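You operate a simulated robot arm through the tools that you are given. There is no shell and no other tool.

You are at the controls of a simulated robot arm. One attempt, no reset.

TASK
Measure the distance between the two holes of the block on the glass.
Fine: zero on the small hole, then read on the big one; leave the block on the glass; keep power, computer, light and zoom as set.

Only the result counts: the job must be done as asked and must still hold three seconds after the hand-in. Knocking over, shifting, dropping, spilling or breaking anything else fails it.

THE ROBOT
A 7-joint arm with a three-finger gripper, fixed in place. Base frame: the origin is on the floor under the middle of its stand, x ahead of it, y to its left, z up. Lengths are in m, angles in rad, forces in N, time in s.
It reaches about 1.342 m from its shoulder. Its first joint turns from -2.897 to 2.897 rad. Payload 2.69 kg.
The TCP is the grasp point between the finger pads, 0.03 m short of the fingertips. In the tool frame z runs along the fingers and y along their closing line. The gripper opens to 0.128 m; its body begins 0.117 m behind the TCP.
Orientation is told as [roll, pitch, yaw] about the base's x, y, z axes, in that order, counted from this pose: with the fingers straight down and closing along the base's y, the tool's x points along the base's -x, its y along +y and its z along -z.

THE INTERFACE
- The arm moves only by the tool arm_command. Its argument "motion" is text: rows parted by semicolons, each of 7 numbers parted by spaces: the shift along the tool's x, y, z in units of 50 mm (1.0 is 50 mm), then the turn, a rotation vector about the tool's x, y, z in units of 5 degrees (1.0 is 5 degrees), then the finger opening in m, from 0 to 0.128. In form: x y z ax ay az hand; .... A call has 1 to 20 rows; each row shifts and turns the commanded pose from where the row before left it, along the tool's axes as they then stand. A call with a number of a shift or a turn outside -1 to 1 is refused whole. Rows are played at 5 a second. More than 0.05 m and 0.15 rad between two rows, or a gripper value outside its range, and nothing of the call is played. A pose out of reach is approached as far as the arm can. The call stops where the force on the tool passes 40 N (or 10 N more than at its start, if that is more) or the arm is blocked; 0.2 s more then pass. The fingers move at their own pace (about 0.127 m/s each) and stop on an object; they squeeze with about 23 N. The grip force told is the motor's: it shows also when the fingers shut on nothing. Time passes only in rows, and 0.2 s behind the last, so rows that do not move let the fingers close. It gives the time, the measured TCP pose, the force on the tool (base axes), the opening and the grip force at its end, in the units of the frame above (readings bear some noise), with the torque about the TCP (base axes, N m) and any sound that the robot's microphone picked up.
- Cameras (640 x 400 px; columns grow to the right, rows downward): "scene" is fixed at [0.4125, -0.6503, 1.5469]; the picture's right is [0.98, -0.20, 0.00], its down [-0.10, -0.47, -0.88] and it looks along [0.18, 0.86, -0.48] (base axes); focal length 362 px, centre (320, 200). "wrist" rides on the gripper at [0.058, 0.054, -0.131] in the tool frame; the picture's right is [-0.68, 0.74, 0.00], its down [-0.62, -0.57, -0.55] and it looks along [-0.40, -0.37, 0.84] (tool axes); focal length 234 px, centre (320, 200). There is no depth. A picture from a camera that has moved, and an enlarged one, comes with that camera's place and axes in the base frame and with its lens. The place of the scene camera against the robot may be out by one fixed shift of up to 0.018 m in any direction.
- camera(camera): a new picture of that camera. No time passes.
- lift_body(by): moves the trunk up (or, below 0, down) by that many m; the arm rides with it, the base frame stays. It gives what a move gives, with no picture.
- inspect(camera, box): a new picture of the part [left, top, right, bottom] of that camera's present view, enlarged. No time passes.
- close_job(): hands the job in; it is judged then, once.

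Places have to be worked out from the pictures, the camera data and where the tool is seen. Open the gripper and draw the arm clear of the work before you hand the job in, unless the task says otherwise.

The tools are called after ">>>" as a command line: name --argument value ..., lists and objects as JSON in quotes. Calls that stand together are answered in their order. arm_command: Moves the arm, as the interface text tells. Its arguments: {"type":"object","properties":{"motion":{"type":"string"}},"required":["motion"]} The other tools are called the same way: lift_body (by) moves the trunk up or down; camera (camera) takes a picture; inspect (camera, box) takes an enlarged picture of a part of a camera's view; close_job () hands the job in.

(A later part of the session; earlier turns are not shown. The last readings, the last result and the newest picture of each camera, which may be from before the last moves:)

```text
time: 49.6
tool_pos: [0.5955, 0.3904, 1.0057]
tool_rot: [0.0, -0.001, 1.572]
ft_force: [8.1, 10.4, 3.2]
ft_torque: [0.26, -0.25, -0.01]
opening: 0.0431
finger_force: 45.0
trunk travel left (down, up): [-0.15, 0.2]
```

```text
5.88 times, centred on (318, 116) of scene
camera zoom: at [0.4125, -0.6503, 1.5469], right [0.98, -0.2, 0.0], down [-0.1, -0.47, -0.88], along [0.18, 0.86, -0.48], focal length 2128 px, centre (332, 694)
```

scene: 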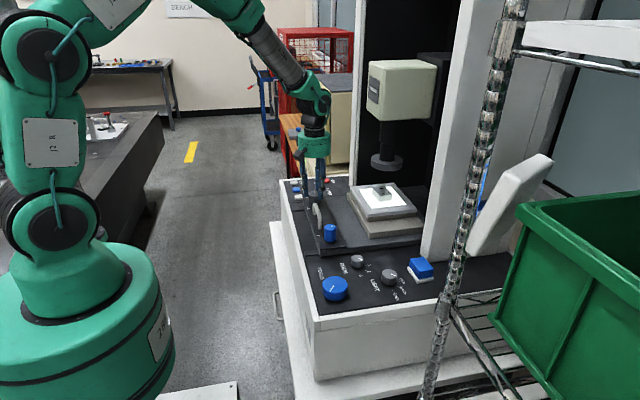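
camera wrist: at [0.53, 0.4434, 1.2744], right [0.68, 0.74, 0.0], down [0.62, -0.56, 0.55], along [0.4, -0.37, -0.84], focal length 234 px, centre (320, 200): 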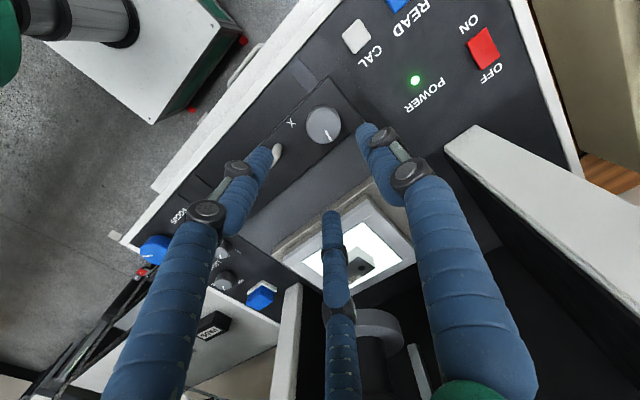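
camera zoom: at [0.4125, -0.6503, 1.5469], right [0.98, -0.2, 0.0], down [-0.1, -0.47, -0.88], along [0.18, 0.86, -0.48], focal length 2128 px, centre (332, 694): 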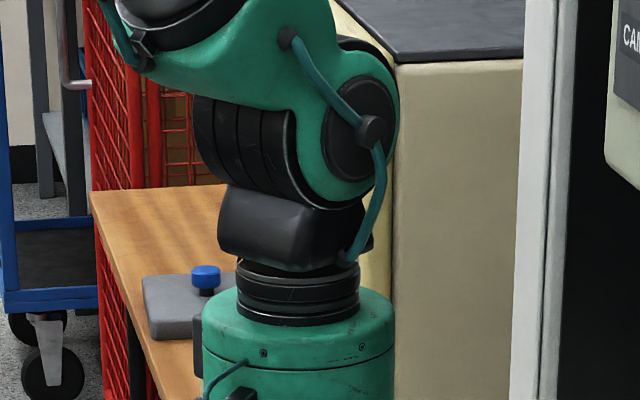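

Now net ≈ +19.5 mm. I release, rise and slide away toward −x to view the screen.

>>> arm_command --motion "0 0 0 0 0 0 0.05; 0 0 0 0 0 0 0.06; 0 0 0 0 0 0 0.06; 0 0 -0.3 0 0 0 0.06; 0 0 -0.6 0 0 0 0.06; 0 0 -0.9 0 0 0 0.06; 0 0 -0.9 0 0 0 0.06; 0 0.9 0 0 0 0 0.06; 0 0.9 0 0 0 0 0.06; 0 0.9 0 0 0 0 0.06; 0 0.7 0 0 0 0 0.06; 0 0 0 0 0 0 0.06"

>>> inspect --camera "scene" --box '[302, 82, 334, 150]'

>>> inspect --camera "scene" --box '[302, 88, 338, 112]'

>>> inspect --camera "scene" --box '[302, 106, 338, 130]'

```text
time: 52.2
tool_pos: [0.4244, 0.3875, 1.1398]
tool_rot: [0.0, -0.001, 1.572]
ft_force: [-0.1, 0.6, 1.6]
ft_torque: [-0.01, -0.05, -0.01]
opening: 0.06
finger_force: 0.1
trunk travel left (down, up): [-0.15, 0.2]
```

```text
5.88 times, centred on (318, 116) of scene
camera zoom: at [0.4125, -0.6503, 1.5469], right [0.98, -0.2, 0.0], down [-0.1, -0.47, -0.88], along [0.18, 0.86, -0.48], focal length 2128 px, centre (332, 694)
```

zoom: 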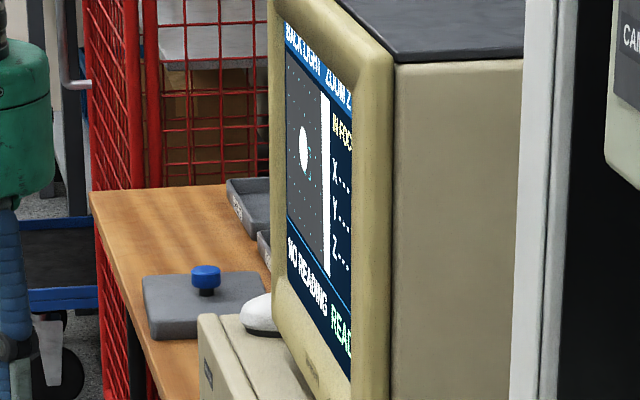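

```text
16.00 times, centred on (320, 100) of scene
camera zoom: at [0.4125, -0.6503, 1.5469], right [0.98, -0.2, 0.0], down [-0.1, -0.47, -0.88], along [0.18, 0.86, -0.48], focal length 5790 px, centre (320, 1800)
```

zoom: 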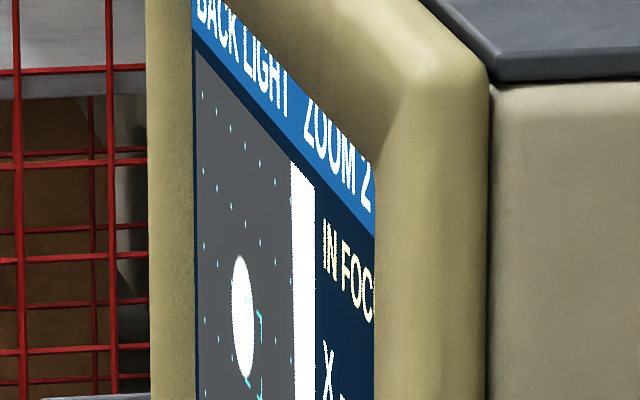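

```text
16.00 times, centred on (320, 118) of scene
camera zoom: at [0.4125, -0.6503, 1.5469], right [0.98, -0.2, 0.0], down [-0.1, -0.47, -0.88], along [0.18, 0.86, -0.48], focal length 5790 px, centre (320, 1512)
```

zoom: 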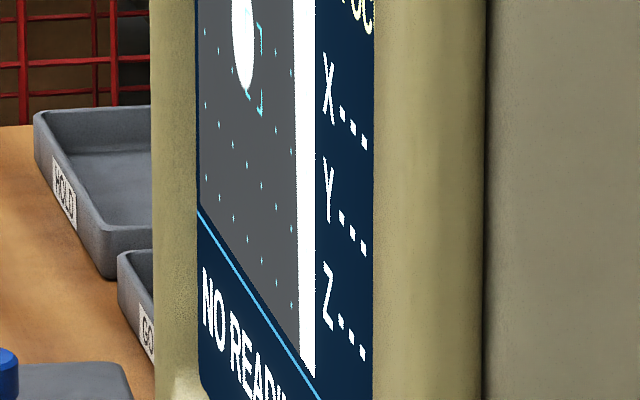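

The small hole is now near the target brackets, slightly left and up of them. For a precise view I tilt the tool 40° here so the wrist camera looks at the screen.

>>> arm_command --motion "0 0 -0.5 0.92 -1 0 0.06; 0 0 0 0.92 -1 0 0.06; 0 0 0 0.92 -1 0 0.06; 0 0 0 0.92 -1 0 0.06; 0 0 0 0.92 -1 0 0.06; 0 0 0 0.92 -1 0 0.06; 0 0 0 0 0 0 0.06"

>>> camera --camera "wrist"

```text
time: 53.8
tool_pos: [0.4245, 0.3888, 1.1658]
tool_rot: [-0.531, -0.501, 1.714]
ft_force: [0.0, -0.7, 0.4]
ft_torque: [0.01, -0.04, -0.02]
opening: 0.0604
finger_force: 0.2
trunk travel left (down, up): [-0.15, 0.2]
```

```text
taken
camera wrist: at [0.3253, 0.2812, 1.2121], right [-0.74, 0.68, 0.0], down [0.18, 0.2, 0.96], along [0.65, 0.71, -0.27], focal length 234 px, centre (320, 200)
```

wrist: 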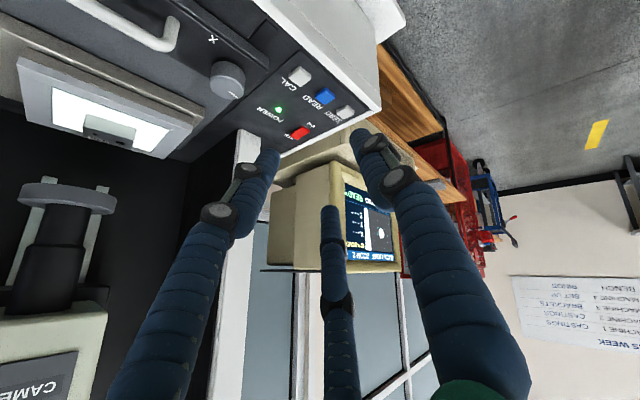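

The screen is visible between the fingers (upside-down). I enlarge it.

>>> inspect --camera "wrist" --box '[330, 180, 410, 275]'

>>> inspect --camera "wrist" --box '[355, 202, 403, 250]'

```text
4.21 times, centred on (370, 228) of wrist
camera zoom: at [0.3253, 0.2812, 1.2121], right [-0.74, 0.68, 0.0], down [0.18, 0.2, 0.96], along [0.65, 0.71, -0.27], focal length 986 px, centre (110, 84)
```

zoom: 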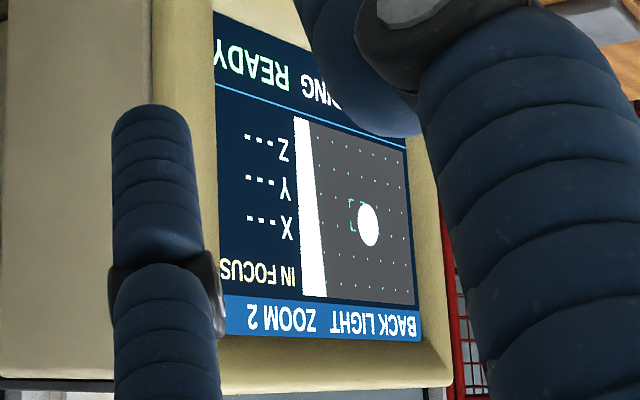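

```text
8.33 times, centred on (379, 226) of wrist
camera zoom: at [0.3253, 0.2812, 1.2121], right [-0.74, 0.68, 0.0], down [0.18, 0.2, 0.96], along [0.65, 0.71, -0.27], focal length 1951 px, centre (-172, -17)
```

zoom: 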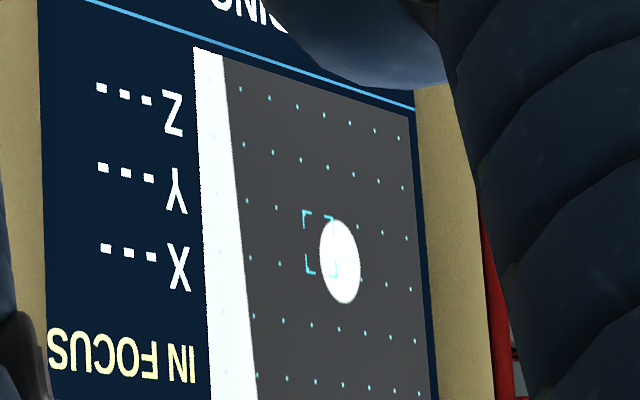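

The view is clear: small hole is ~0.68 grid cell left and ~0.21 cell up of the brackets' centre (grid ≈ 4 mm), i.e. X needs ~12.5° clockwise and Y ~4° clockwise. I straighten the tool and return over the X knob.

>>> arm_command --motion "0 0 0 -0.92 1 0 0.065; 0 0 0 -0.92 1 0 0.065; 0 0 0 -0.92 1 0 0.065; 0 0 0 -0.92 1 0 0.065; 0 0 0 -0.92 1 0 0.065; 0 0 0 -0.92 1 0 0.065; 0 -0.86 0 0 0 0 0.065; 0 -0.86 0 0 0 0 0.065; 0 -0.86 0 0 0 0 0.065; -0.024 -0.83 0 0 0 0 0.065; 0 0 0 0 0 0 0.065"

>>> inspect --camera "wrist" --box '[200, 60, 440, 220]'

```text
time: 56.2
tool_pos: [0.5957, 0.3916, 1.1626]
tool_rot: [0.0, 0.0, 1.572]
ft_force: [0.5, 0.6, -1.0]
ft_torque: [-0.02, 0.05, 0.01]
opening: 0.0653
finger_force: 0.1
trunk travel left (down, up): [-0.15, 0.2]
```

```text
2.50 times, centred on (320, 140) of wrist
camera zoom: at [0.5424, 0.3336, 1.2924], right [-0.74, 0.68, 0.0], down [0.56, 0.62, 0.55], along [0.37, 0.4, -0.84], focal length 585 px, centre (320, 350)
```

zoom: 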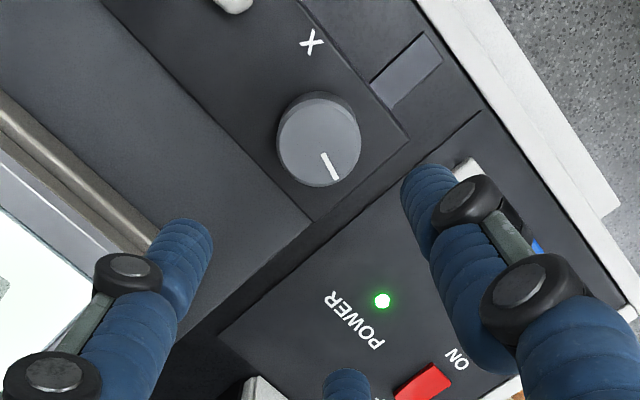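

Aligned above the X knob. I descend, grip and turn 12.5° clockwise, then stay gripped for a check of the block.

>>> arm_command --motion "0.03 0 0.8 0 0 0 0.065; 0 0 0.8 0 0 0 0.065; 0 0 0.7 0 0 0 0.065; 0 0 0.5 0 0 0 0.065; 0 0 0.34 0 0 0 0.065; 0 0 0 0 0 0 0.065; 0 0 0 0 0 0 0.05; 0 0 0 0 0 0 0.034; 0 0 0 0 0 0 0.034; 0 0 0 0 0 0 0.034"

>>> inspect --camera "wrist" --box '[220, 80, 460, 260]'

>>> inspect --camera "scene" --box '[366, 180, 414, 210]'

```text
time: 58.4
tool_pos: [0.594, 0.389, 1.008]
tool_rot: [0.0, -0.001, 1.572]
ft_force: [6.7, 10.7, -1.3]
ft_torque: [0.32, -0.21, 0.03]
opening: 0.0439
finger_force: 6.9
trunk travel left (down, up): [-0.15, 0.2]
```

```text
2.22 times, centred on (340, 170) of wrist
camera zoom: at [0.5405, 0.3311, 1.1388], right [-0.74, 0.68, 0.0], down [0.56, 0.62, 0.55], along [0.37, 0.4, -0.84], focal length 520 px, centre (276, 267)
```

zoom: 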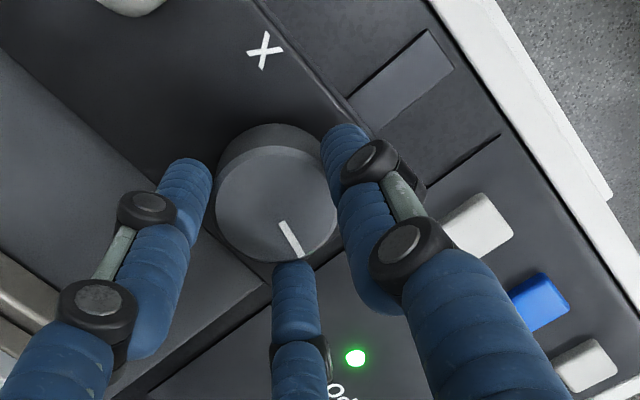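

```text
13.33 times, centred on (390, 195) of scene
camera zoom: at [0.4125, -0.6503, 1.5469], right [0.98, -0.2, 0.0], down [-0.1, -0.47, -0.88], along [0.18, 0.86, -0.48], focal length 4825 px, centre (-613, 267)
```

zoom: 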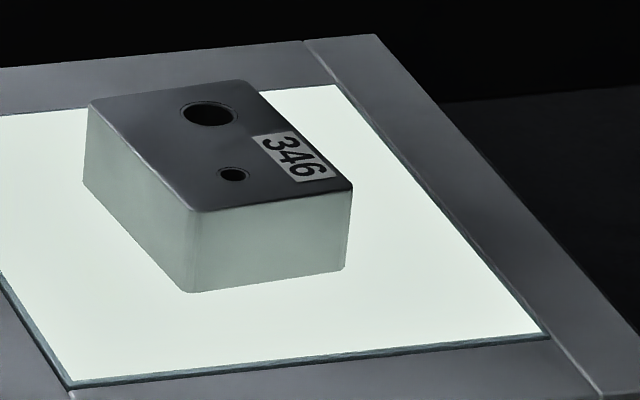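

>>> arm_command --motion "0 0 0 0 0 0 0.034; 0 0 0 0 0 0 0.034; 0 0 0 0 0 1 0.034; 0 0 0 0 0 1 0.034; 0 0 0 0 0 0.5 0.034; 0 0 0 0 0 0 0.034; 0 0 0 0 0 0 0.034"

>>> inspect --camera "scene" --box '[366, 180, 414, 210]'

>>> inspect --camera "wrist" --box '[220, 80, 460, 260]'

```text
time: 60.0
tool_pos: [0.5954, 0.3899, 1.0085]
tool_rot: [0.0, -0.001, 1.353]
ft_force: [0.4, 15.9, 4.3]
ft_torque: [0.36, 0.18, 0.03]
opening: 0.0431
finger_force: 45.1
trunk travel left (down, up): [-0.15, 0.2]
```

```text
13.33 times, centred on (390, 195) of scene
camera zoom: at [0.4125, -0.6503, 1.5469], right [0.98, -0.2, 0.0], down [-0.1, -0.47, -0.88], along [0.18, 0.86, -0.48], focal length 4825 px, centre (-613, 267)
```

zoom: 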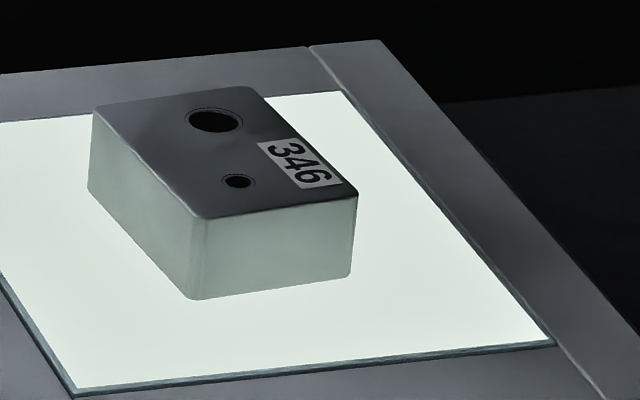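

```text
2.22 times, centred on (340, 170) of wrist
camera zoom: at [0.5296, 0.3442, 1.1389], right [-0.57, 0.82, 0.0], down [0.68, 0.48, 0.55], along [0.45, 0.31, -0.84], focal length 520 px, centre (276, 267)
```

zoom: 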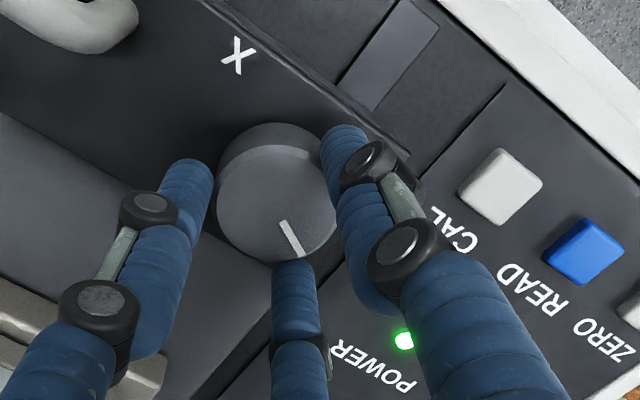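

X turned. I release, rise and move over to the Y knob.

>>> arm_command --motion "0 0 0 0 0 0 0.05; 0 0 0 0 0 0 0.06; 0 0 0 0 0 0 0.06; 0 0 -0.3 0 0 0 0.06; 0 0 -0.6 0 0 0 0.06; 0 0 -0.9 0 0 0 0.06; 0 0 -0.8 0 0 0 0.06; 0.894 -0.198 0 0 0 0 0.06; 0.894 -0.198 0 0 0 0 0.06; 0.894 -0.198 0 0 0 0 0.06; 0.894 -0.198 0 0 0 0 0.06; 0.894 -0.198 0 0 0 0 0.06; 0 0 0 0 0 0 0.06"

>>> inspect --camera "wrist" --box '[200, 60, 440, 220]'

>>> inspect --camera "scene" --box '[302, 82, 334, 150]'

```text
time: 62.8
tool_pos: [0.5954, 0.1586, 1.1392]
tool_rot: [0.001, -0.001, 1.353]
ft_force: [0.2, -0.2, 0.6]
ft_torque: [0.05, 0.01, 0.02]
opening: 0.0599
finger_force: 0.0
trunk travel left (down, up): [-0.15, 0.2]
```

```text
2.50 times, centred on (320, 140) of wrist
camera zoom: at [0.5303, 0.1139, 1.2689], right [-0.57, 0.82, 0.0], down [0.68, 0.48, 0.55], along [0.45, 0.32, -0.84], focal length 585 px, centre (320, 350)
```

zoom: 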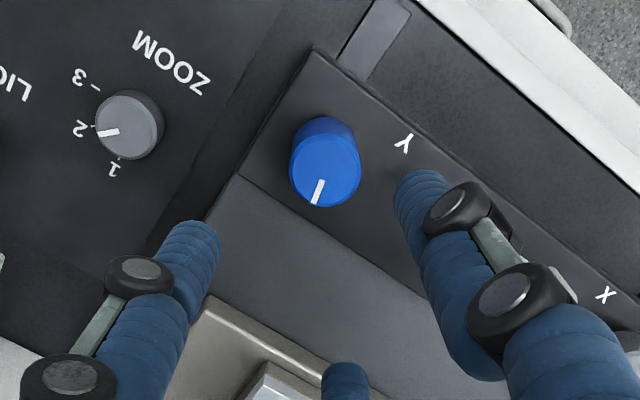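

```text
5.88 times, centred on (318, 116) of scene
camera zoom: at [0.4125, -0.6503, 1.5469], right [0.98, -0.2, 0.0], down [-0.1, -0.47, -0.88], along [0.18, 0.86, -0.48], focal length 2128 px, centre (332, 694)
```

zoom: 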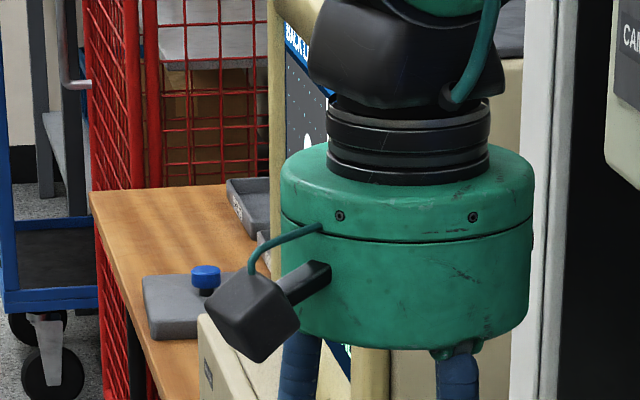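

I descend on the Y knob with a 2.4 mm y-correction, grip, and turn it 4° clockwise.

>>> arm_command --motion "-0.047 0.01 0.7 0 0 0 0.06; 0 0 0.7 0 0 0 0.06; 0 0 0.6 0 0 0 0.06; 0 0 0.4 0 0 0 0.06; 0 0 0.23 0 0 0 0.06; 0 0 0 0 0 0 0.06; 0 0 0 0 0 0 0.045; 0 0 0 0 0 0 0.025; 0 0 0 0 0 0 0.025; 0 0 0 0 0 0 0.025; 0 0 0 0 0 0 0.025; 0 0 0 0 0 0 0.025"

>>> inspect --camera "wrist" --box '[220, 80, 460, 260]'

>>> inspect --camera "scene" --box '[300, 200, 360, 250]'

```text
time: 65.4
tool_pos: [0.595, 0.1638, 1.0069]
tool_rot: [0.0, -0.001, 1.356]
ft_force: [1.9, -11.4, -3.3]
ft_torque: [-0.37, -0.08, 0.04]
opening: 0.0336
finger_force: 44.9
trunk travel left (down, up): [-0.15, 0.2]
```

```text
2.22 times, centred on (340, 170) of wrist
camera zoom: at [0.5306, 0.1174, 1.1367], right [-0.57, 0.82, 0.0], down [0.69, 0.48, 0.55], along [0.45, 0.32, -0.84], focal length 520 px, centre (276, 267)
```

zoom: 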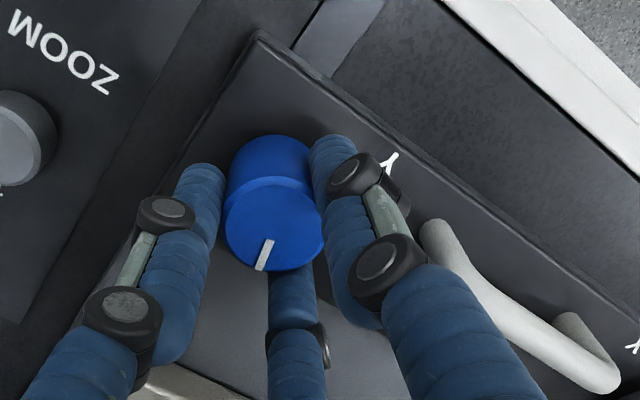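

```text
8.00 times, centred on (330, 225) of scene
camera zoom: at [0.4125, -0.6503, 1.5469], right [0.98, -0.2, 0.0], down [-0.1, -0.47, -0.88], along [0.18, 0.86, -0.48], focal length 2895 px, centre (240, 0)
```

zoom: 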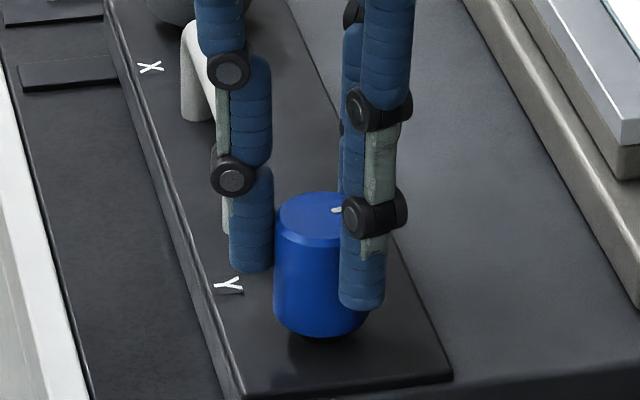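

Gripped. I turn 4° clockwise, release, rise and move to the screen-viewing place.

>>> arm_command --motion "0 0 0 0 0 0.8 0.025; 0 0 0 0 0 0 0.025; 0 0 0 0 0 0 0.025; 0 0 0 0 0 0 0.045; 0 0 0 0 0 0 0.06; 0 0 0 0 0 0 0.06; 0 0 -0.3 0 0 0 0.06; 0 0 -0.6 0 0 0 0.06; 0 0 -0.9 0 0 0 0.06; 0 0 -0.9 0 0 0 0.06; -0.565 0.758 -0.1 0 0 0 0.06; -0.565 0.758 -0.1 0 0 0 0.06; -0.565 0.758 -0.1 0 0 0 0.06; -0.565 0.758 -0.1 0 0 0 0.06; -0.565 0.758 -0.1 0 0 0 0.06; -0.565 0.758 0 0 0 0 0.06; 0 0 0 0 0 0 0.06"

>>> arm_command --motion "0 0 0 0 0 -1 0.06; 0 0 0 0 0 -1 0.06; 0 0 0 0 0 -1 0.06; 0 0 0 0 0 -0.3 0.06; 0 0 0 0.92 -1 0 0.06; 0 0 0 0.92 -1 0 0.06; 0 0 0 0.92 -1 0 0.06; 0 0 0 0.92 -1 0 0.06; 0 0 0 0.92 -1 0 0.06; 0 0 0 0.92 -1 0 0.06; 0 0 0 0 0 0 0.06"

>>> camera --camera "wrist"

>>> inspect --camera "wrist" --box '[355, 202, 403, 250]'

```text
time: 69.0
tool_pos: [0.4248, 0.3886, 1.1643]
tool_rot: [0.001, 0.0, 1.285]
ft_force: [-0.8, -0.1, -0.5]
ft_torque: [-0.03, 0.0, -0.01]
opening: 0.06
finger_force: 0.0
trunk travel left (down, up): [-0.15, 0.2]
```

```text
time: 71.4
tool_pos: [0.4246, 0.3896, 1.1669]
tool_rot: [-0.533, -0.503, 1.712]
ft_force: [-0.7, 0.6, 0.4]
ft_torque: [0.03, -0.04, -0.01]
opening: 0.0599
finger_force: 0.0
trunk travel left (down, up): [-0.15, 0.2]
```

```text
taken
camera wrist: at [0.3255, 0.2809, 1.2139], right [-0.74, 0.68, 0.0], down [0.18, 0.2, 0.96], along [0.65, 0.71, -0.27], focal length 234 px, centre (320, 200)
```

wrist: 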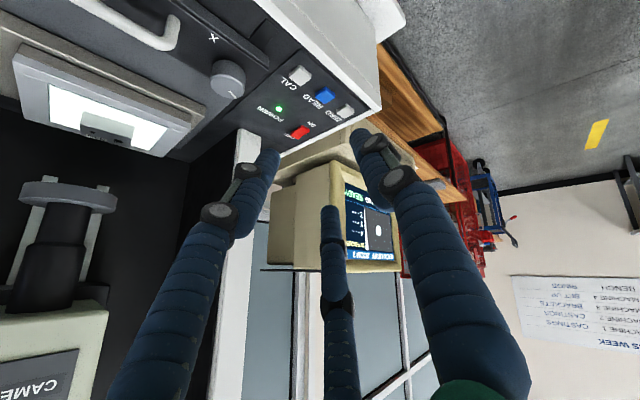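

```text
8.33 times, centred on (379, 226) of wrist
camera zoom: at [0.3255, 0.2809, 1.2139], right [-0.74, 0.68, 0.0], down [0.18, 0.2, 0.96], along [0.65, 0.71, -0.27], focal length 1951 px, centre (-172, -17)
```

zoom: 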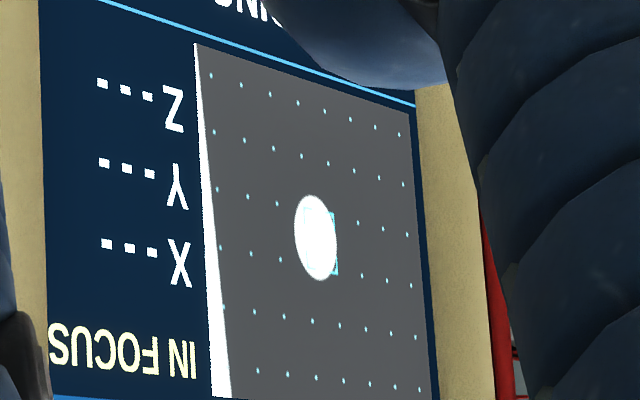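

The hole now overlaps the brackets. I zoom to the maximum to measure the remaining offset.

>>> inspect --camera "wrist" --box '[361, 214, 391, 240]'

>>> inspect --camera "wrist" --box '[340, 225, 380, 255]'

```text
15.38 times, centred on (376, 227) of wrist
camera zoom: at [0.3255, 0.2809, 1.2139], right [-0.74, 0.68, 0.0], down [0.18, 0.2, 0.96], along [0.65, 0.71, -0.27], focal length 3603 px, centre (-542, -215)
```

zoom: 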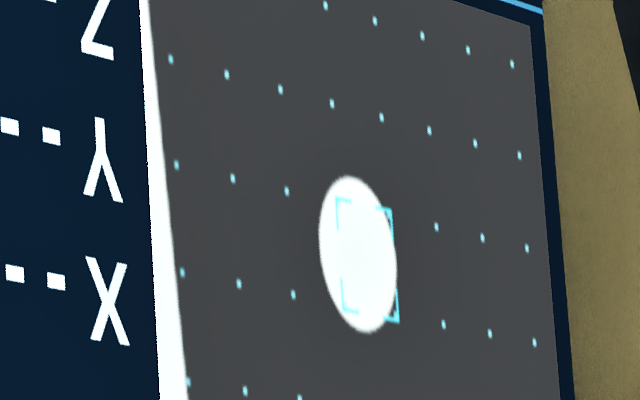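

```text
13.33 times, centred on (360, 240) of wrist
camera zoom: at [0.3255, 0.2809, 1.2139], right [-0.74, 0.68, 0.0], down [0.18, 0.2, 0.96], along [0.65, 0.71, -0.27], focal length 3122 px, centre (-213, -333)
```

zoom: 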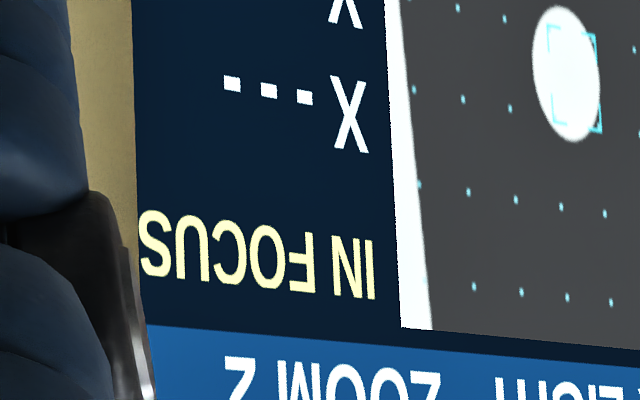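

Remaining offset: hole is 0.19 cell to the right and 0.03 cell low; the X gain is 0.07 cell/degree. So X needs 2.7° counter-clockwise; Y needs only ~0.5°. I go back to the X knob.

>>> arm_command --motion "0 0 0 -0.92 1 0 0.065; 0 0 0 -0.92 1 0 0.065; 0 0 0 -0.92 1 0 0.065; 0 0 0 -0.92 1 0 0.065; 0 0 0 -0.92 1 0 0.065; 0 0 0 -0.92 1 0 0.065; 0 -0.86 0 0 0 0 0.065; 0 -0.86 0 0 0 0 0.065; 0 -0.86 0 0 0 0 0.065; 0 -0.83 0 0 0 0 0.065; 0 0 0 0 0 0 0.065"

```text
time: 73.8
tool_pos: [0.5966, 0.3912, 1.1676]
tool_rot: [0.003, 0.0, 1.572]
ft_force: [1.0, -0.8, 0.0]
ft_torque: [-0.02, 0.02, -0.02]
opening: 0.0648
finger_force: 0.1
trunk travel left (down, up): [-0.15, 0.2]
```

I descend, grip fully, and turn 2.7° counter-clockwise.

>>> arm_command --motion "0.034 0.02 0.8 0 0 0 0.065; 0 0 0.8 0 0 0 0.065; 0 0 0.7 0 0 0 0.065; 0 0 0.55 0 0 0 0.065; 0 0 0.37 0 0 0 0.065; 0 0 0 0 0 0 0.065; 0 0 0 0 0 0 0.05; 0 0 0 0 0 0 0.034; 0 0 0 0 0 0 0.034; 0 0 0 0 0 0 0.034; 0 0 0 0 0 0 0.034; 0 0 0 0 0 0 0.034; 0 0 0 0 0 -0.54 0.034; 0 0 0 0 0 0 0.034; 0 0 0 0 0 0 0.034"

>>> inspect --camera "wrist" --box '[220, 80, 460, 260]'

```text
time: 77.0
tool_pos: [0.5966, 0.3882, 1.0068]
tool_rot: [0.001, -0.002, 1.621]
ft_force: [-7.1, 1.4, -2.4]
ft_torque: [-0.02, 0.09, 0.0]
opening: 0.0435
finger_force: 45.3
trunk travel left (down, up): [-0.15, 0.2]
```

```text
2.22 times, centred on (340, 170) of wrist
camera zoom: at [0.5448, 0.3282, 1.137], right [-0.77, 0.64, 0.0], down [0.53, 0.64, 0.55], along [0.35, 0.42, -0.84], focal length 520 px, centre (276, 267)
```

zoom: 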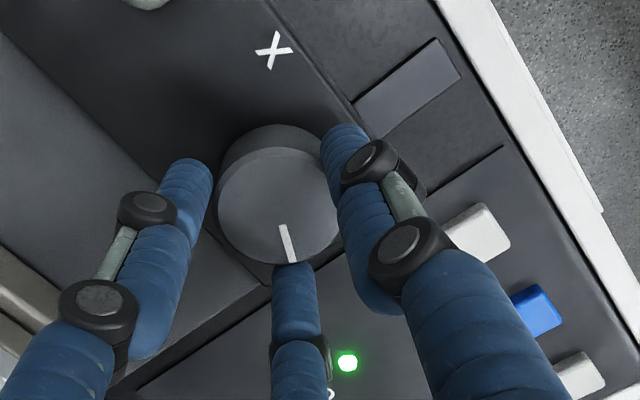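

I release, rise and return to the viewing pose to check.

>>> arm_command --motion "0 0 0 0 0 0 0.05; 0 0 0 0 0 0 0.06; 0 0 0 0 0 0 0.06; 0 0 -0.3 0 0 0 0.06; 0 0 -0.7 0 0 0 0.06; 0 0 -0.9 0 0 0 0.06; 0 0 -0.9 0 0 0 0.06; 0 0 -0.4 0 0 0.54 0.06; 0 0.86 0 0 0 0 0.06; 0 0.86 0 0 0 0 0.06; 0 0.86 0 0 0 0 0.06; 0 0.83 0 0 0 0 0.06; 0 0 0 0.92 -1 0 0.06; 0 0 0 0.92 -1 0 0.06; 0 0 0 0.92 -1 0 0.06; 0 0 0 0.92 -1 0 0.06; 0 0 0 0.92 -1 0 0.06; 0 0 0 0.92 -1 0 0.06; 0 0 0 0 0 0 0.06"

>>> inspect --camera "wrist" --box '[361, 214, 391, 240]'

>>> inspect --camera "wrist" --box '[335, 180, 410, 275]'

```text
time: 81.0
tool_pos: [0.4236, 0.3873, 1.1665]
tool_rot: [-0.531, -0.502, 1.714]
ft_force: [-1.1, 0.2, 0.1]
ft_torque: [0.02, -0.01, -0.01]
opening: 0.0602
finger_force: 0.1
trunk travel left (down, up): [-0.15, 0.2]
```

```text
15.38 times, centred on (376, 227) of wrist
camera zoom: at [0.3245, 0.2797, 1.2135], right [-0.74, 0.68, 0.0], down [0.18, 0.2, 0.96], along [0.65, 0.71, -0.27], focal length 3603 px, centre (-542, -215)
```

zoom: 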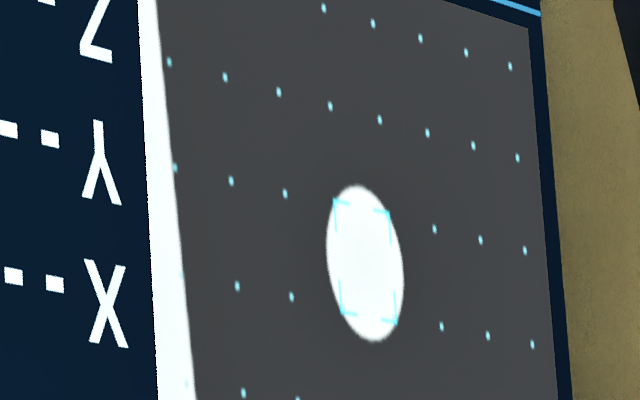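

```text
4.21 times, centred on (372, 228) of wrist
camera zoom: at [0.3245, 0.2797, 1.2135], right [-0.74, 0.68, 0.0], down [0.18, 0.2, 0.96], along [0.65, 0.71, -0.27], focal length 986 px, centre (99, 84)
```

zoom: 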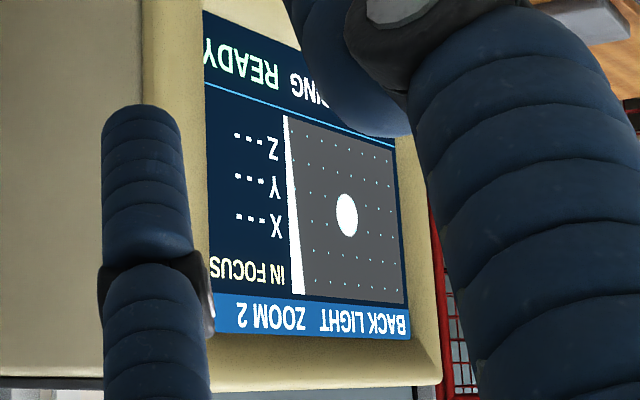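

The small hole is now centred in the brackets to within ~0.01 cell. Next is ZERO: I straighten the tool, close the fingers and move above the ZERO button.

>>> arm_command --motion "0 0 0 -0.92 1 0 0.03; 0 0 0 -0.92 1 0 0; 0 0 0 -0.92 1 0 0; 0 0 0 -0.92 1 0 0; 0 0 0 -0.92 1 0 0; 0 0 0 -0.92 1 0 0; -0.71 -0.408 0.1 0 0 0 0; -0.71 -0.408 0.1 0 0 0 0; -0.71 -0.408 0.1 0 0 0 0; -0.71 -0.408 0.1 0 0 0 0; -0.71 -0.408 0.1 0 0 0 0; -0.71 -0.408 0.1 0 0 0 0; 0 0 0 0 0 0 0"

>>> camera --camera "wrist"

>>> camera --camera "scene"

>>> inspect --camera "wrist" --box '[200, 40, 460, 220]'

```text
time: 83.8
tool_pos: [0.5462, 0.6028, 1.1369]
tool_rot: [-0.001, -0.002, 1.572]
ft_force: [0.5, 0.7, -0.9]
ft_torque: [-0.08, 0.04, 0.0]
opening: 0.0022
finger_force: 23.3
trunk travel left (down, up): [-0.15, 0.2]
```

```text
taken
camera wrist: at [0.4926, 0.5436, 1.2673], right [-0.74, 0.68, 0.0], down [0.56, 0.62, 0.55], along [0.37, 0.4, -0.84], focal length 234 px, centre (320, 200)
```

wrist: 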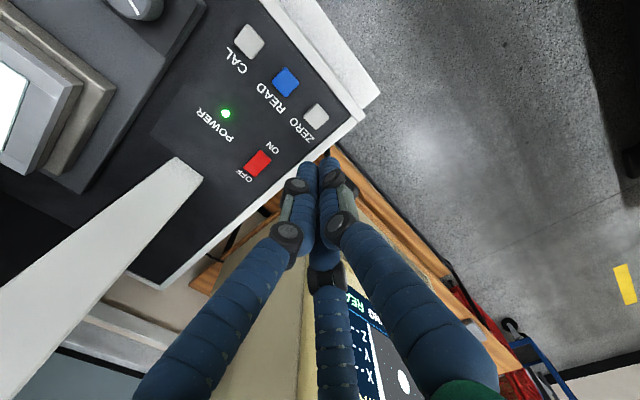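

```text
taken
```

scene: 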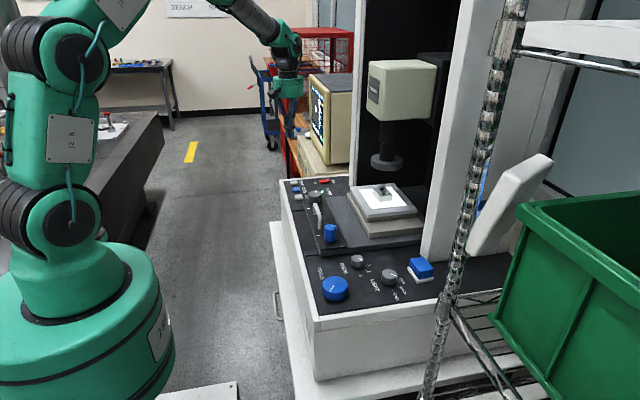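

```text
2.22 times, centred on (330, 130) of wrist
camera zoom: at [0.4926, 0.5436, 1.2673], right [-0.74, 0.68, 0.0], down [0.56, 0.62, 0.55], along [0.37, 0.4, -0.84], focal length 520 px, centre (298, 356)
```

zoom: 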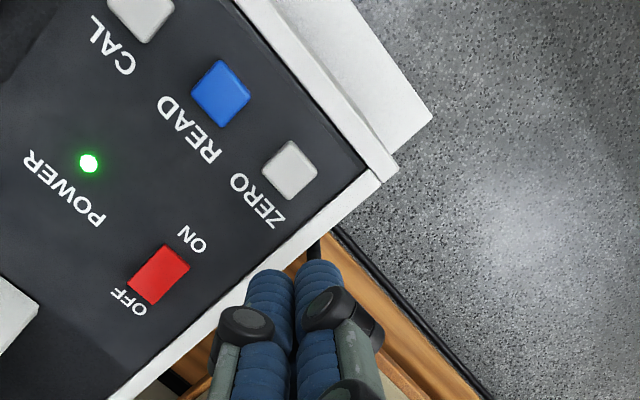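

The ZERO button works out at about (0.551, 0.600), top ≈ 0.935. I shift over it and lower the closed fingertips to just above.

>>> arm_command --motion "0.056 -0.1 0.8 0 0 0 0; 0 0 0.8 0 0 0 0; 0 0 0.8 0 0 0 0; 0 0 0.5 0 0 0 0; 0 0 0 0 0 0 0"

>>> inspect --camera "scene" --box '[275, 165, 335, 210]'

>>> inspect --camera "wrist" --box '[200, 40, 460, 220]'

>>> inspect --camera "scene" --box '[302, 82, 334, 150]'

```text
time: 85.0
tool_pos: [0.5521, 0.597, 0.9916]
tool_rot: [0.0, -0.001, 1.571]
ft_force: [0.6, -0.4, -0.8]
ft_torque: [-0.02, -0.01, 0.01]
opening: 0.0022
finger_force: 23.3
trunk travel left (down, up): [-0.15, 0.2]
```

```text
8.89 times, centred on (305, 188) of scene
camera zoom: at [0.4125, -0.6503, 1.5469], right [0.98, -0.2, 0.0], down [-0.1, -0.47, -0.88], along [0.18, 0.86, -0.48], focal length 3216 px, centre (453, 311)
```

zoom: 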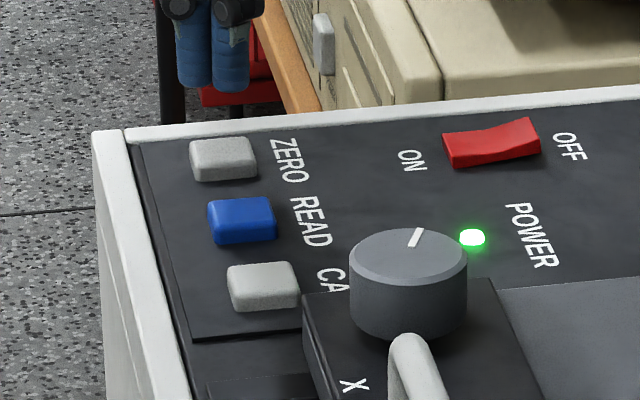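

```text
2.22 times, centred on (330, 130) of wrist
camera zoom: at [0.4982, 0.5394, 1.1219], right [-0.74, 0.68, 0.0], down [0.56, 0.62, 0.55], along [0.37, 0.4, -0.84], focal length 520 px, centre (298, 356)
```

zoom: 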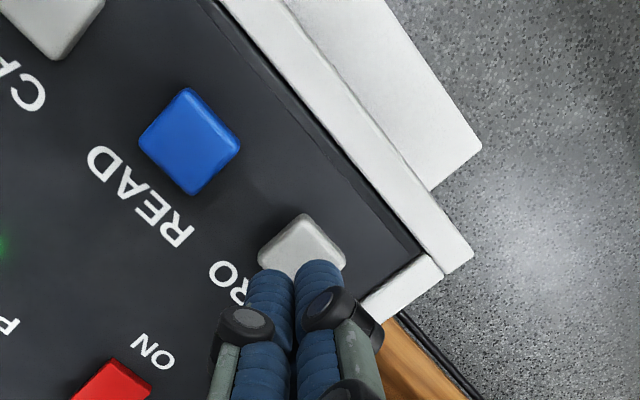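

```text
5.88 times, centred on (318, 116) of scene
camera zoom: at [0.4125, -0.6503, 1.5469], right [0.98, -0.2, 0.0], down [-0.1, -0.47, -0.88], along [0.18, 0.86, -0.48], focal length 2128 px, centre (332, 694)
```

zoom: 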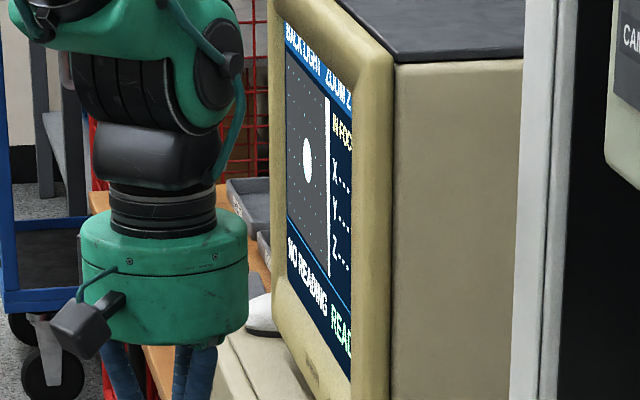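

Tips are ~28 mm above the ZERO button, 3 mm too far −x. I correct, lower, then press in 2.5 mm steps.

>>> arm_command --motion "0 -0.05 0.2 0 0 0 0; 0 0 0.2 0 0 0 0; 0 0 0.05 0 0 0 0; 0 0 0.05 0 0 0 0; 0 0 0.05 0 0 0 0; 0 0 0 0 0 0 0"

>>> inspect --camera "scene" --box '[275, 165, 335, 210]'

>>> inspect --camera "scene" --box '[302, 100, 338, 124]'

```text
time: 86.4
tool_pos: [0.5533, 0.597, 0.9647]
tool_rot: [0.0, -0.001, 1.573]
ft_force: [-0.5, -0.3, -0.2]
ft_torque: [0.01, 0.03, 0.0]
opening: 0.0025
finger_force: 23.0
trunk travel left (down, up): [-0.15, 0.2]
```

```text
8.89 times, centred on (305, 188) of scene
camera zoom: at [0.4125, -0.6503, 1.5469], right [0.98, -0.2, 0.0], down [-0.1, -0.47, -0.88], along [0.18, 0.86, -0.48], focal length 3216 px, centre (453, 311)
```

zoom: 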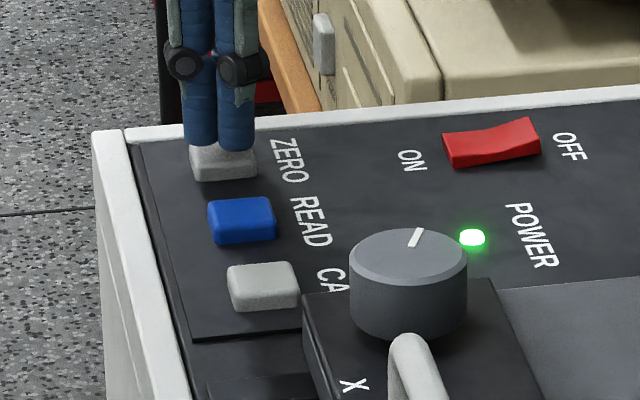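

```text
16.00 times, centred on (320, 112) of scene
camera zoom: at [0.4125, -0.6503, 1.5469], right [0.98, -0.2, 0.0], down [-0.1, -0.47, -0.88], along [0.18, 0.86, -0.48], focal length 5790 px, centre (320, 1608)
```

zoom: 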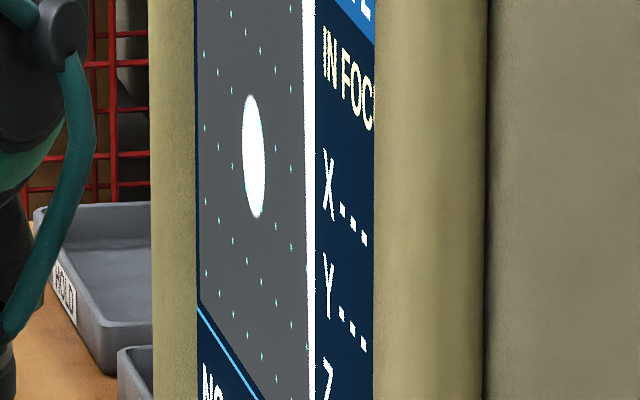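

Tips are just touching the button top, no force yet. I press down in 1.5–2 mm steps.

>>> arm_command --motion "0 0 0.04 0 0 0 0; 0 0 0.04 0 0 0 0; 0 0 0 0 0 0 0"

>>> inspect --camera "scene" --box '[302, 106, 338, 130]'

```text
time: 87.2
tool_pos: [0.5528, 0.5977, 0.9593]
tool_rot: [0.0, 0.0, 1.573]
ft_force: [0.6, -0.3, -1.1]
ft_torque: [-0.03, 0.02, 0.05]
opening: 0.0021
finger_force: 23.5
trunk travel left (down, up): [-0.15, 0.2]
```

```text
16.00 times, centred on (320, 118) of scene
camera zoom: at [0.4125, -0.6503, 1.5469], right [0.98, -0.2, 0.0], down [-0.1, -0.47, -0.88], along [0.18, 0.86, -0.48], focal length 5790 px, centre (320, 1512)
```

zoom: 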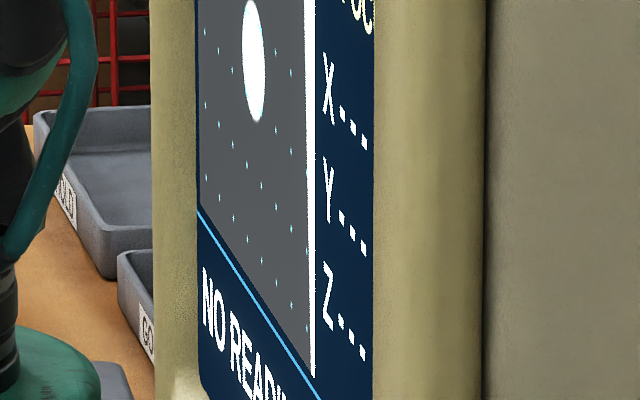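

>>> arm_command --motion "0 0 0.04 0 0 0 0; 0 0 0.04 0 0 0 0; 0 0 0 0 0 0 0"

>>> inspect --camera "scene" --box '[302, 106, 338, 130]'

>>> inspect --camera "scene" --box '[275, 165, 335, 210]'

```text
time: 88.0
tool_pos: [0.554, 0.5984, 0.9548]
tool_rot: [-0.001, 0.001, 1.573]
ft_force: [-0.6, 0.3, 1.3]
ft_torque: [0.02, 0.0, 0.03]
opening: 0.006
finger_force: 31.4
trunk travel left (down, up): [-0.15, 0.2]
heard: click
```

```text
16.00 times, centred on (320, 118) of scene
camera zoom: at [0.4125, -0.6503, 1.5469], right [0.98, -0.2, 0.0], down [-0.1, -0.47, -0.88], along [0.18, 0.86, -0.48], focal length 5790 px, centre (320, 1512)
```

zoom: 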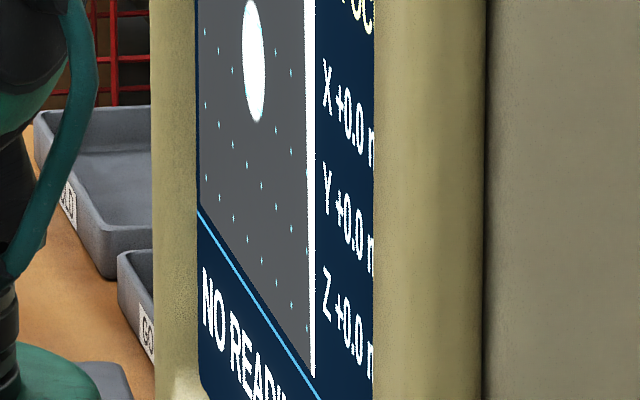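

```text
8.89 times, centred on (305, 188) of scene
camera zoom: at [0.4125, -0.6503, 1.5469], right [0.98, -0.2, 0.0], down [-0.1, -0.47, -0.88], along [0.18, 0.86, -0.48], focal length 3216 px, centre (453, 311)
```

zoom: 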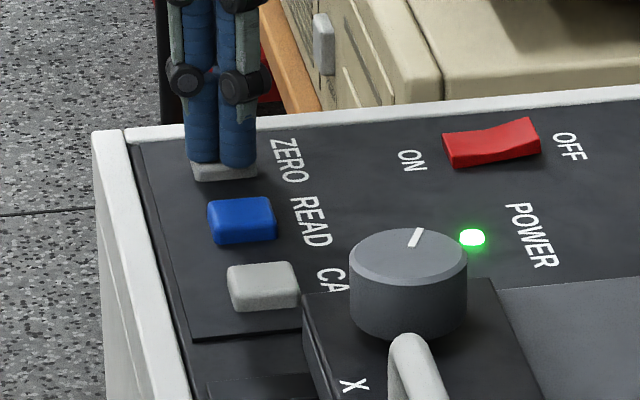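

Click heard and X/Y/Z all show +0.0: zeroed on the small hole. I rise, and move back over the X knob with the fingers opened.

>>> arm_command --motion "0 0 -0.2 0 0 0 0; 0 0 -0.6 0 0 0 0; 0 0 -0.9 0 0 0 0; 0 0 -0.9 0 0 0 0; 0 0 -0.9 0 0 0 0; 0 0 -0.6 0 0 0 0; 0.836 -0.168 0 0 0 0 0.03; 0.836 -0.168 0 0 0 0 0.065; 0.836 -0.168 0 0 0 0 0.065; 0.836 -0.168 0 0 0 0 0.065; 0.836 -0.168 0 0 0 0 0.065; 0 0 0 0 0 0 0.065"

>>> inspect --camera "scene" --box '[275, 165, 335, 210]'

>>> inspect --camera "wrist" --box '[200, 60, 440, 220]'

```text
time: 90.6
tool_pos: [0.5949, 0.387, 1.1629]
tool_rot: [0.0, 0.0, 1.572]
ft_force: [1.1, -0.2, 0.7]
ft_torque: [0.06, 0.03, 0.01]
opening: 0.0652
finger_force: 0.1
trunk travel left (down, up): [-0.15, 0.2]
```

```text
8.89 times, centred on (305, 188) of scene
camera zoom: at [0.4125, -0.6503, 1.5469], right [0.98, -0.2, 0.0], down [-0.1, -0.47, -0.88], along [0.18, 0.86, -0.48], focal length 3216 px, centre (453, 311)
```

zoom: 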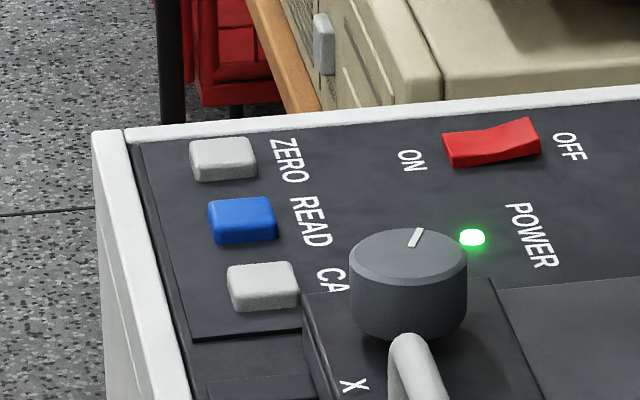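

```text
2.50 times, centred on (320, 140) of wrist
camera zoom: at [0.541, 0.3279, 1.2935], right [-0.74, 0.68, 0.0], down [0.56, 0.62, 0.55], along [0.37, 0.41, -0.84], focal length 585 px, centre (320, 350)
```

zoom: 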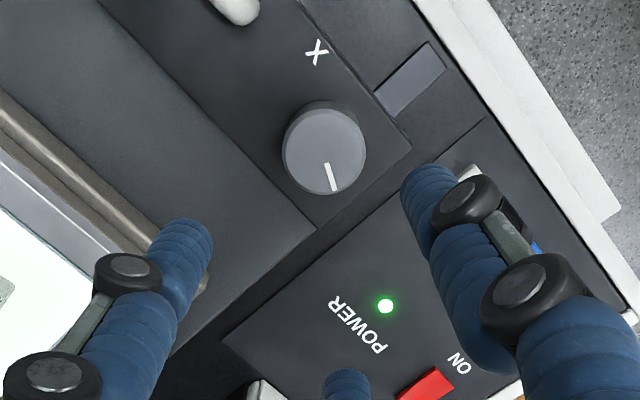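

I descend on the X knob and grip.

>>> arm_command --motion "-0.05 -0.01 0.8 0 0 0 0.065; 0 0 0.8 0 0 0 0.065; 0 0 0.7 0 0 0 0.065; 0 0 0.5 0 0 0 0.065; 0 0 0.33 0 0 0 0.065; 0 0 0 0 0 0 0.065; 0 0 0 0 0 0 0.05; 0 0 0 0 0 0 0.034; 0 0 0 0 0 0 0.034; 0 0 0 0 0 0 0.034; 0 0 0 0 0 0 0.034; 0 0 0 0 0 0 0.034"

>>> arm_command --motion "0 0 0 0 0 1 0.034; 0 0 0 0 0 1 0.034; 0 0 0 0 0 1 0.034; 0 0 0 0 0 1 0.034; 0 0 0 0 0 1 0.034; 0 0 0 0 0 1 0.034; 0 0 0 0 0 1 0.034; 0 0 0 0 0 1 0.034; 0 0 0 0 0 1 0.034; 0 0 0 0 0 1 0.034; 0 0 0 0 0 1 0.034; 0 0 0 0 0 1 0.034; 0 0 0 0 0 1 0.034; 0 0 0 0 0 1 0.034; 0 0 0 0 0 1 0.034; 0 0 0 0 0 1 0.034; 0 0 0 0 0 1 0.034; 0 0 0 0 0 1 0.034; 0 0 0 0 0 0 0.034"

>>> inspect --camera "scene" --box '[366, 180, 414, 210]'

>>> inspect --camera "wrist" --box '[220, 80, 460, 260]'

```text
time: 93.2
tool_pos: [0.5949, 0.3907, 1.0036]
tool_rot: [0.0, 0.0, 1.572]
ft_force: [2.9, -8.1, -0.5]
ft_torque: [-0.28, -0.12, -0.03]
opening: 0.0432
finger_force: 45.1
trunk travel left (down, up): [-0.15, 0.2]
```

```text
time: 96.4
tool_pos: [0.5958, 0.3899, 1.0029]
tool_rot: [-0.001, 0.002, 0.273]
ft_force: [0.3, -4.0, -0.2]
ft_torque: [-0.68, -0.15, -0.01]
opening: 0.0428
finger_force: 44.5
trunk travel left (down, up): [-0.15, 0.2]
stopped in row 16: the force on the tool passed its limit at 40 N (the readings are from after the stop); the commanded pose is now the measured one
```

```text
13.33 times, centred on (390, 195) of scene
camera zoom: at [0.4125, -0.6503, 1.5469], right [0.98, -0.2, 0.0], down [-0.1, -0.47, -0.88], along [0.18, 0.86, -0.48], focal length 4825 px, centre (-613, 267)
```

zoom: 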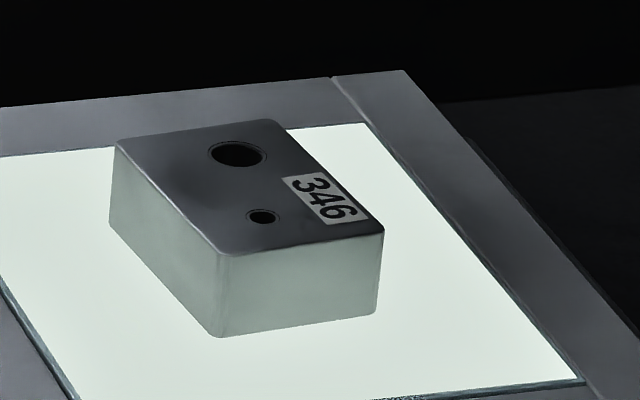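

```text
2.22 times, centred on (340, 170) of wrist
camera zoom: at [0.5249, 0.4266, 1.1334], right [0.45, 0.89, 0.0], down [0.75, -0.38, 0.55], along [0.49, -0.25, -0.84], focal length 520 px, centre (276, 267)
```

zoom: 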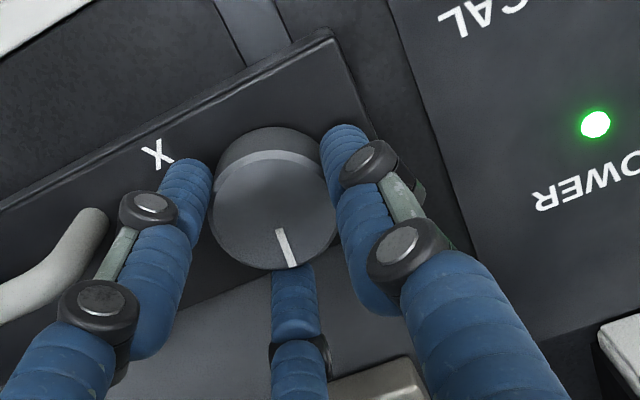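

The move stopped by a force spike at yaw 15.6° although readings now are low; the grip hasn't slipped and the stage followed. I raise 2 mm for plate clearance and continue gently while watching forces.

>>> arm_command --motion "0 0 -0.05 0 0 0 0.034; 0 0 0 0 0 0.5 0.034; 0 0 0 0 0 0.5 0.034; 0 0 0 0 0 0 0.034"

>>> inspect --camera "scene" --box '[280, 165, 350, 220]'

```text
time: 97.4
tool_pos: [0.5947, 0.3903, 1.0025]
tool_rot: [-0.004, 0.007, 0.184]
ft_force: [1.4, -3.6, -33.9]
ft_torque: [-0.01, -0.39, -0.02]
opening: 0.043
finger_force: 44.7
trunk travel left (down, up): [-0.15, 0.2]
```

```text
7.27 times, centred on (315, 192) of scene
camera zoom: at [0.4125, -0.6503, 1.5469], right [0.98, -0.2, 0.0], down [-0.1, -0.47, -0.88], along [0.18, 0.86, -0.48], focal length 2632 px, centre (356, 254)
```

zoom: 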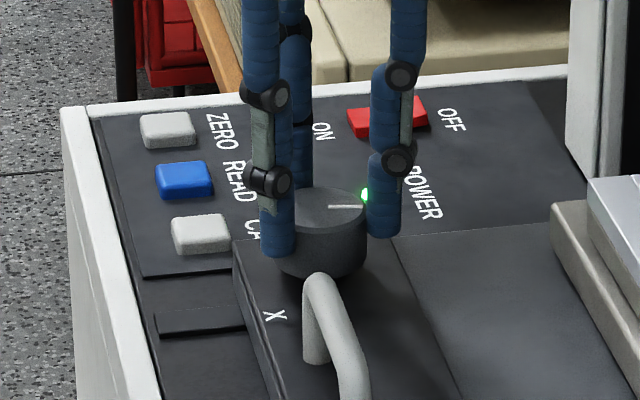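

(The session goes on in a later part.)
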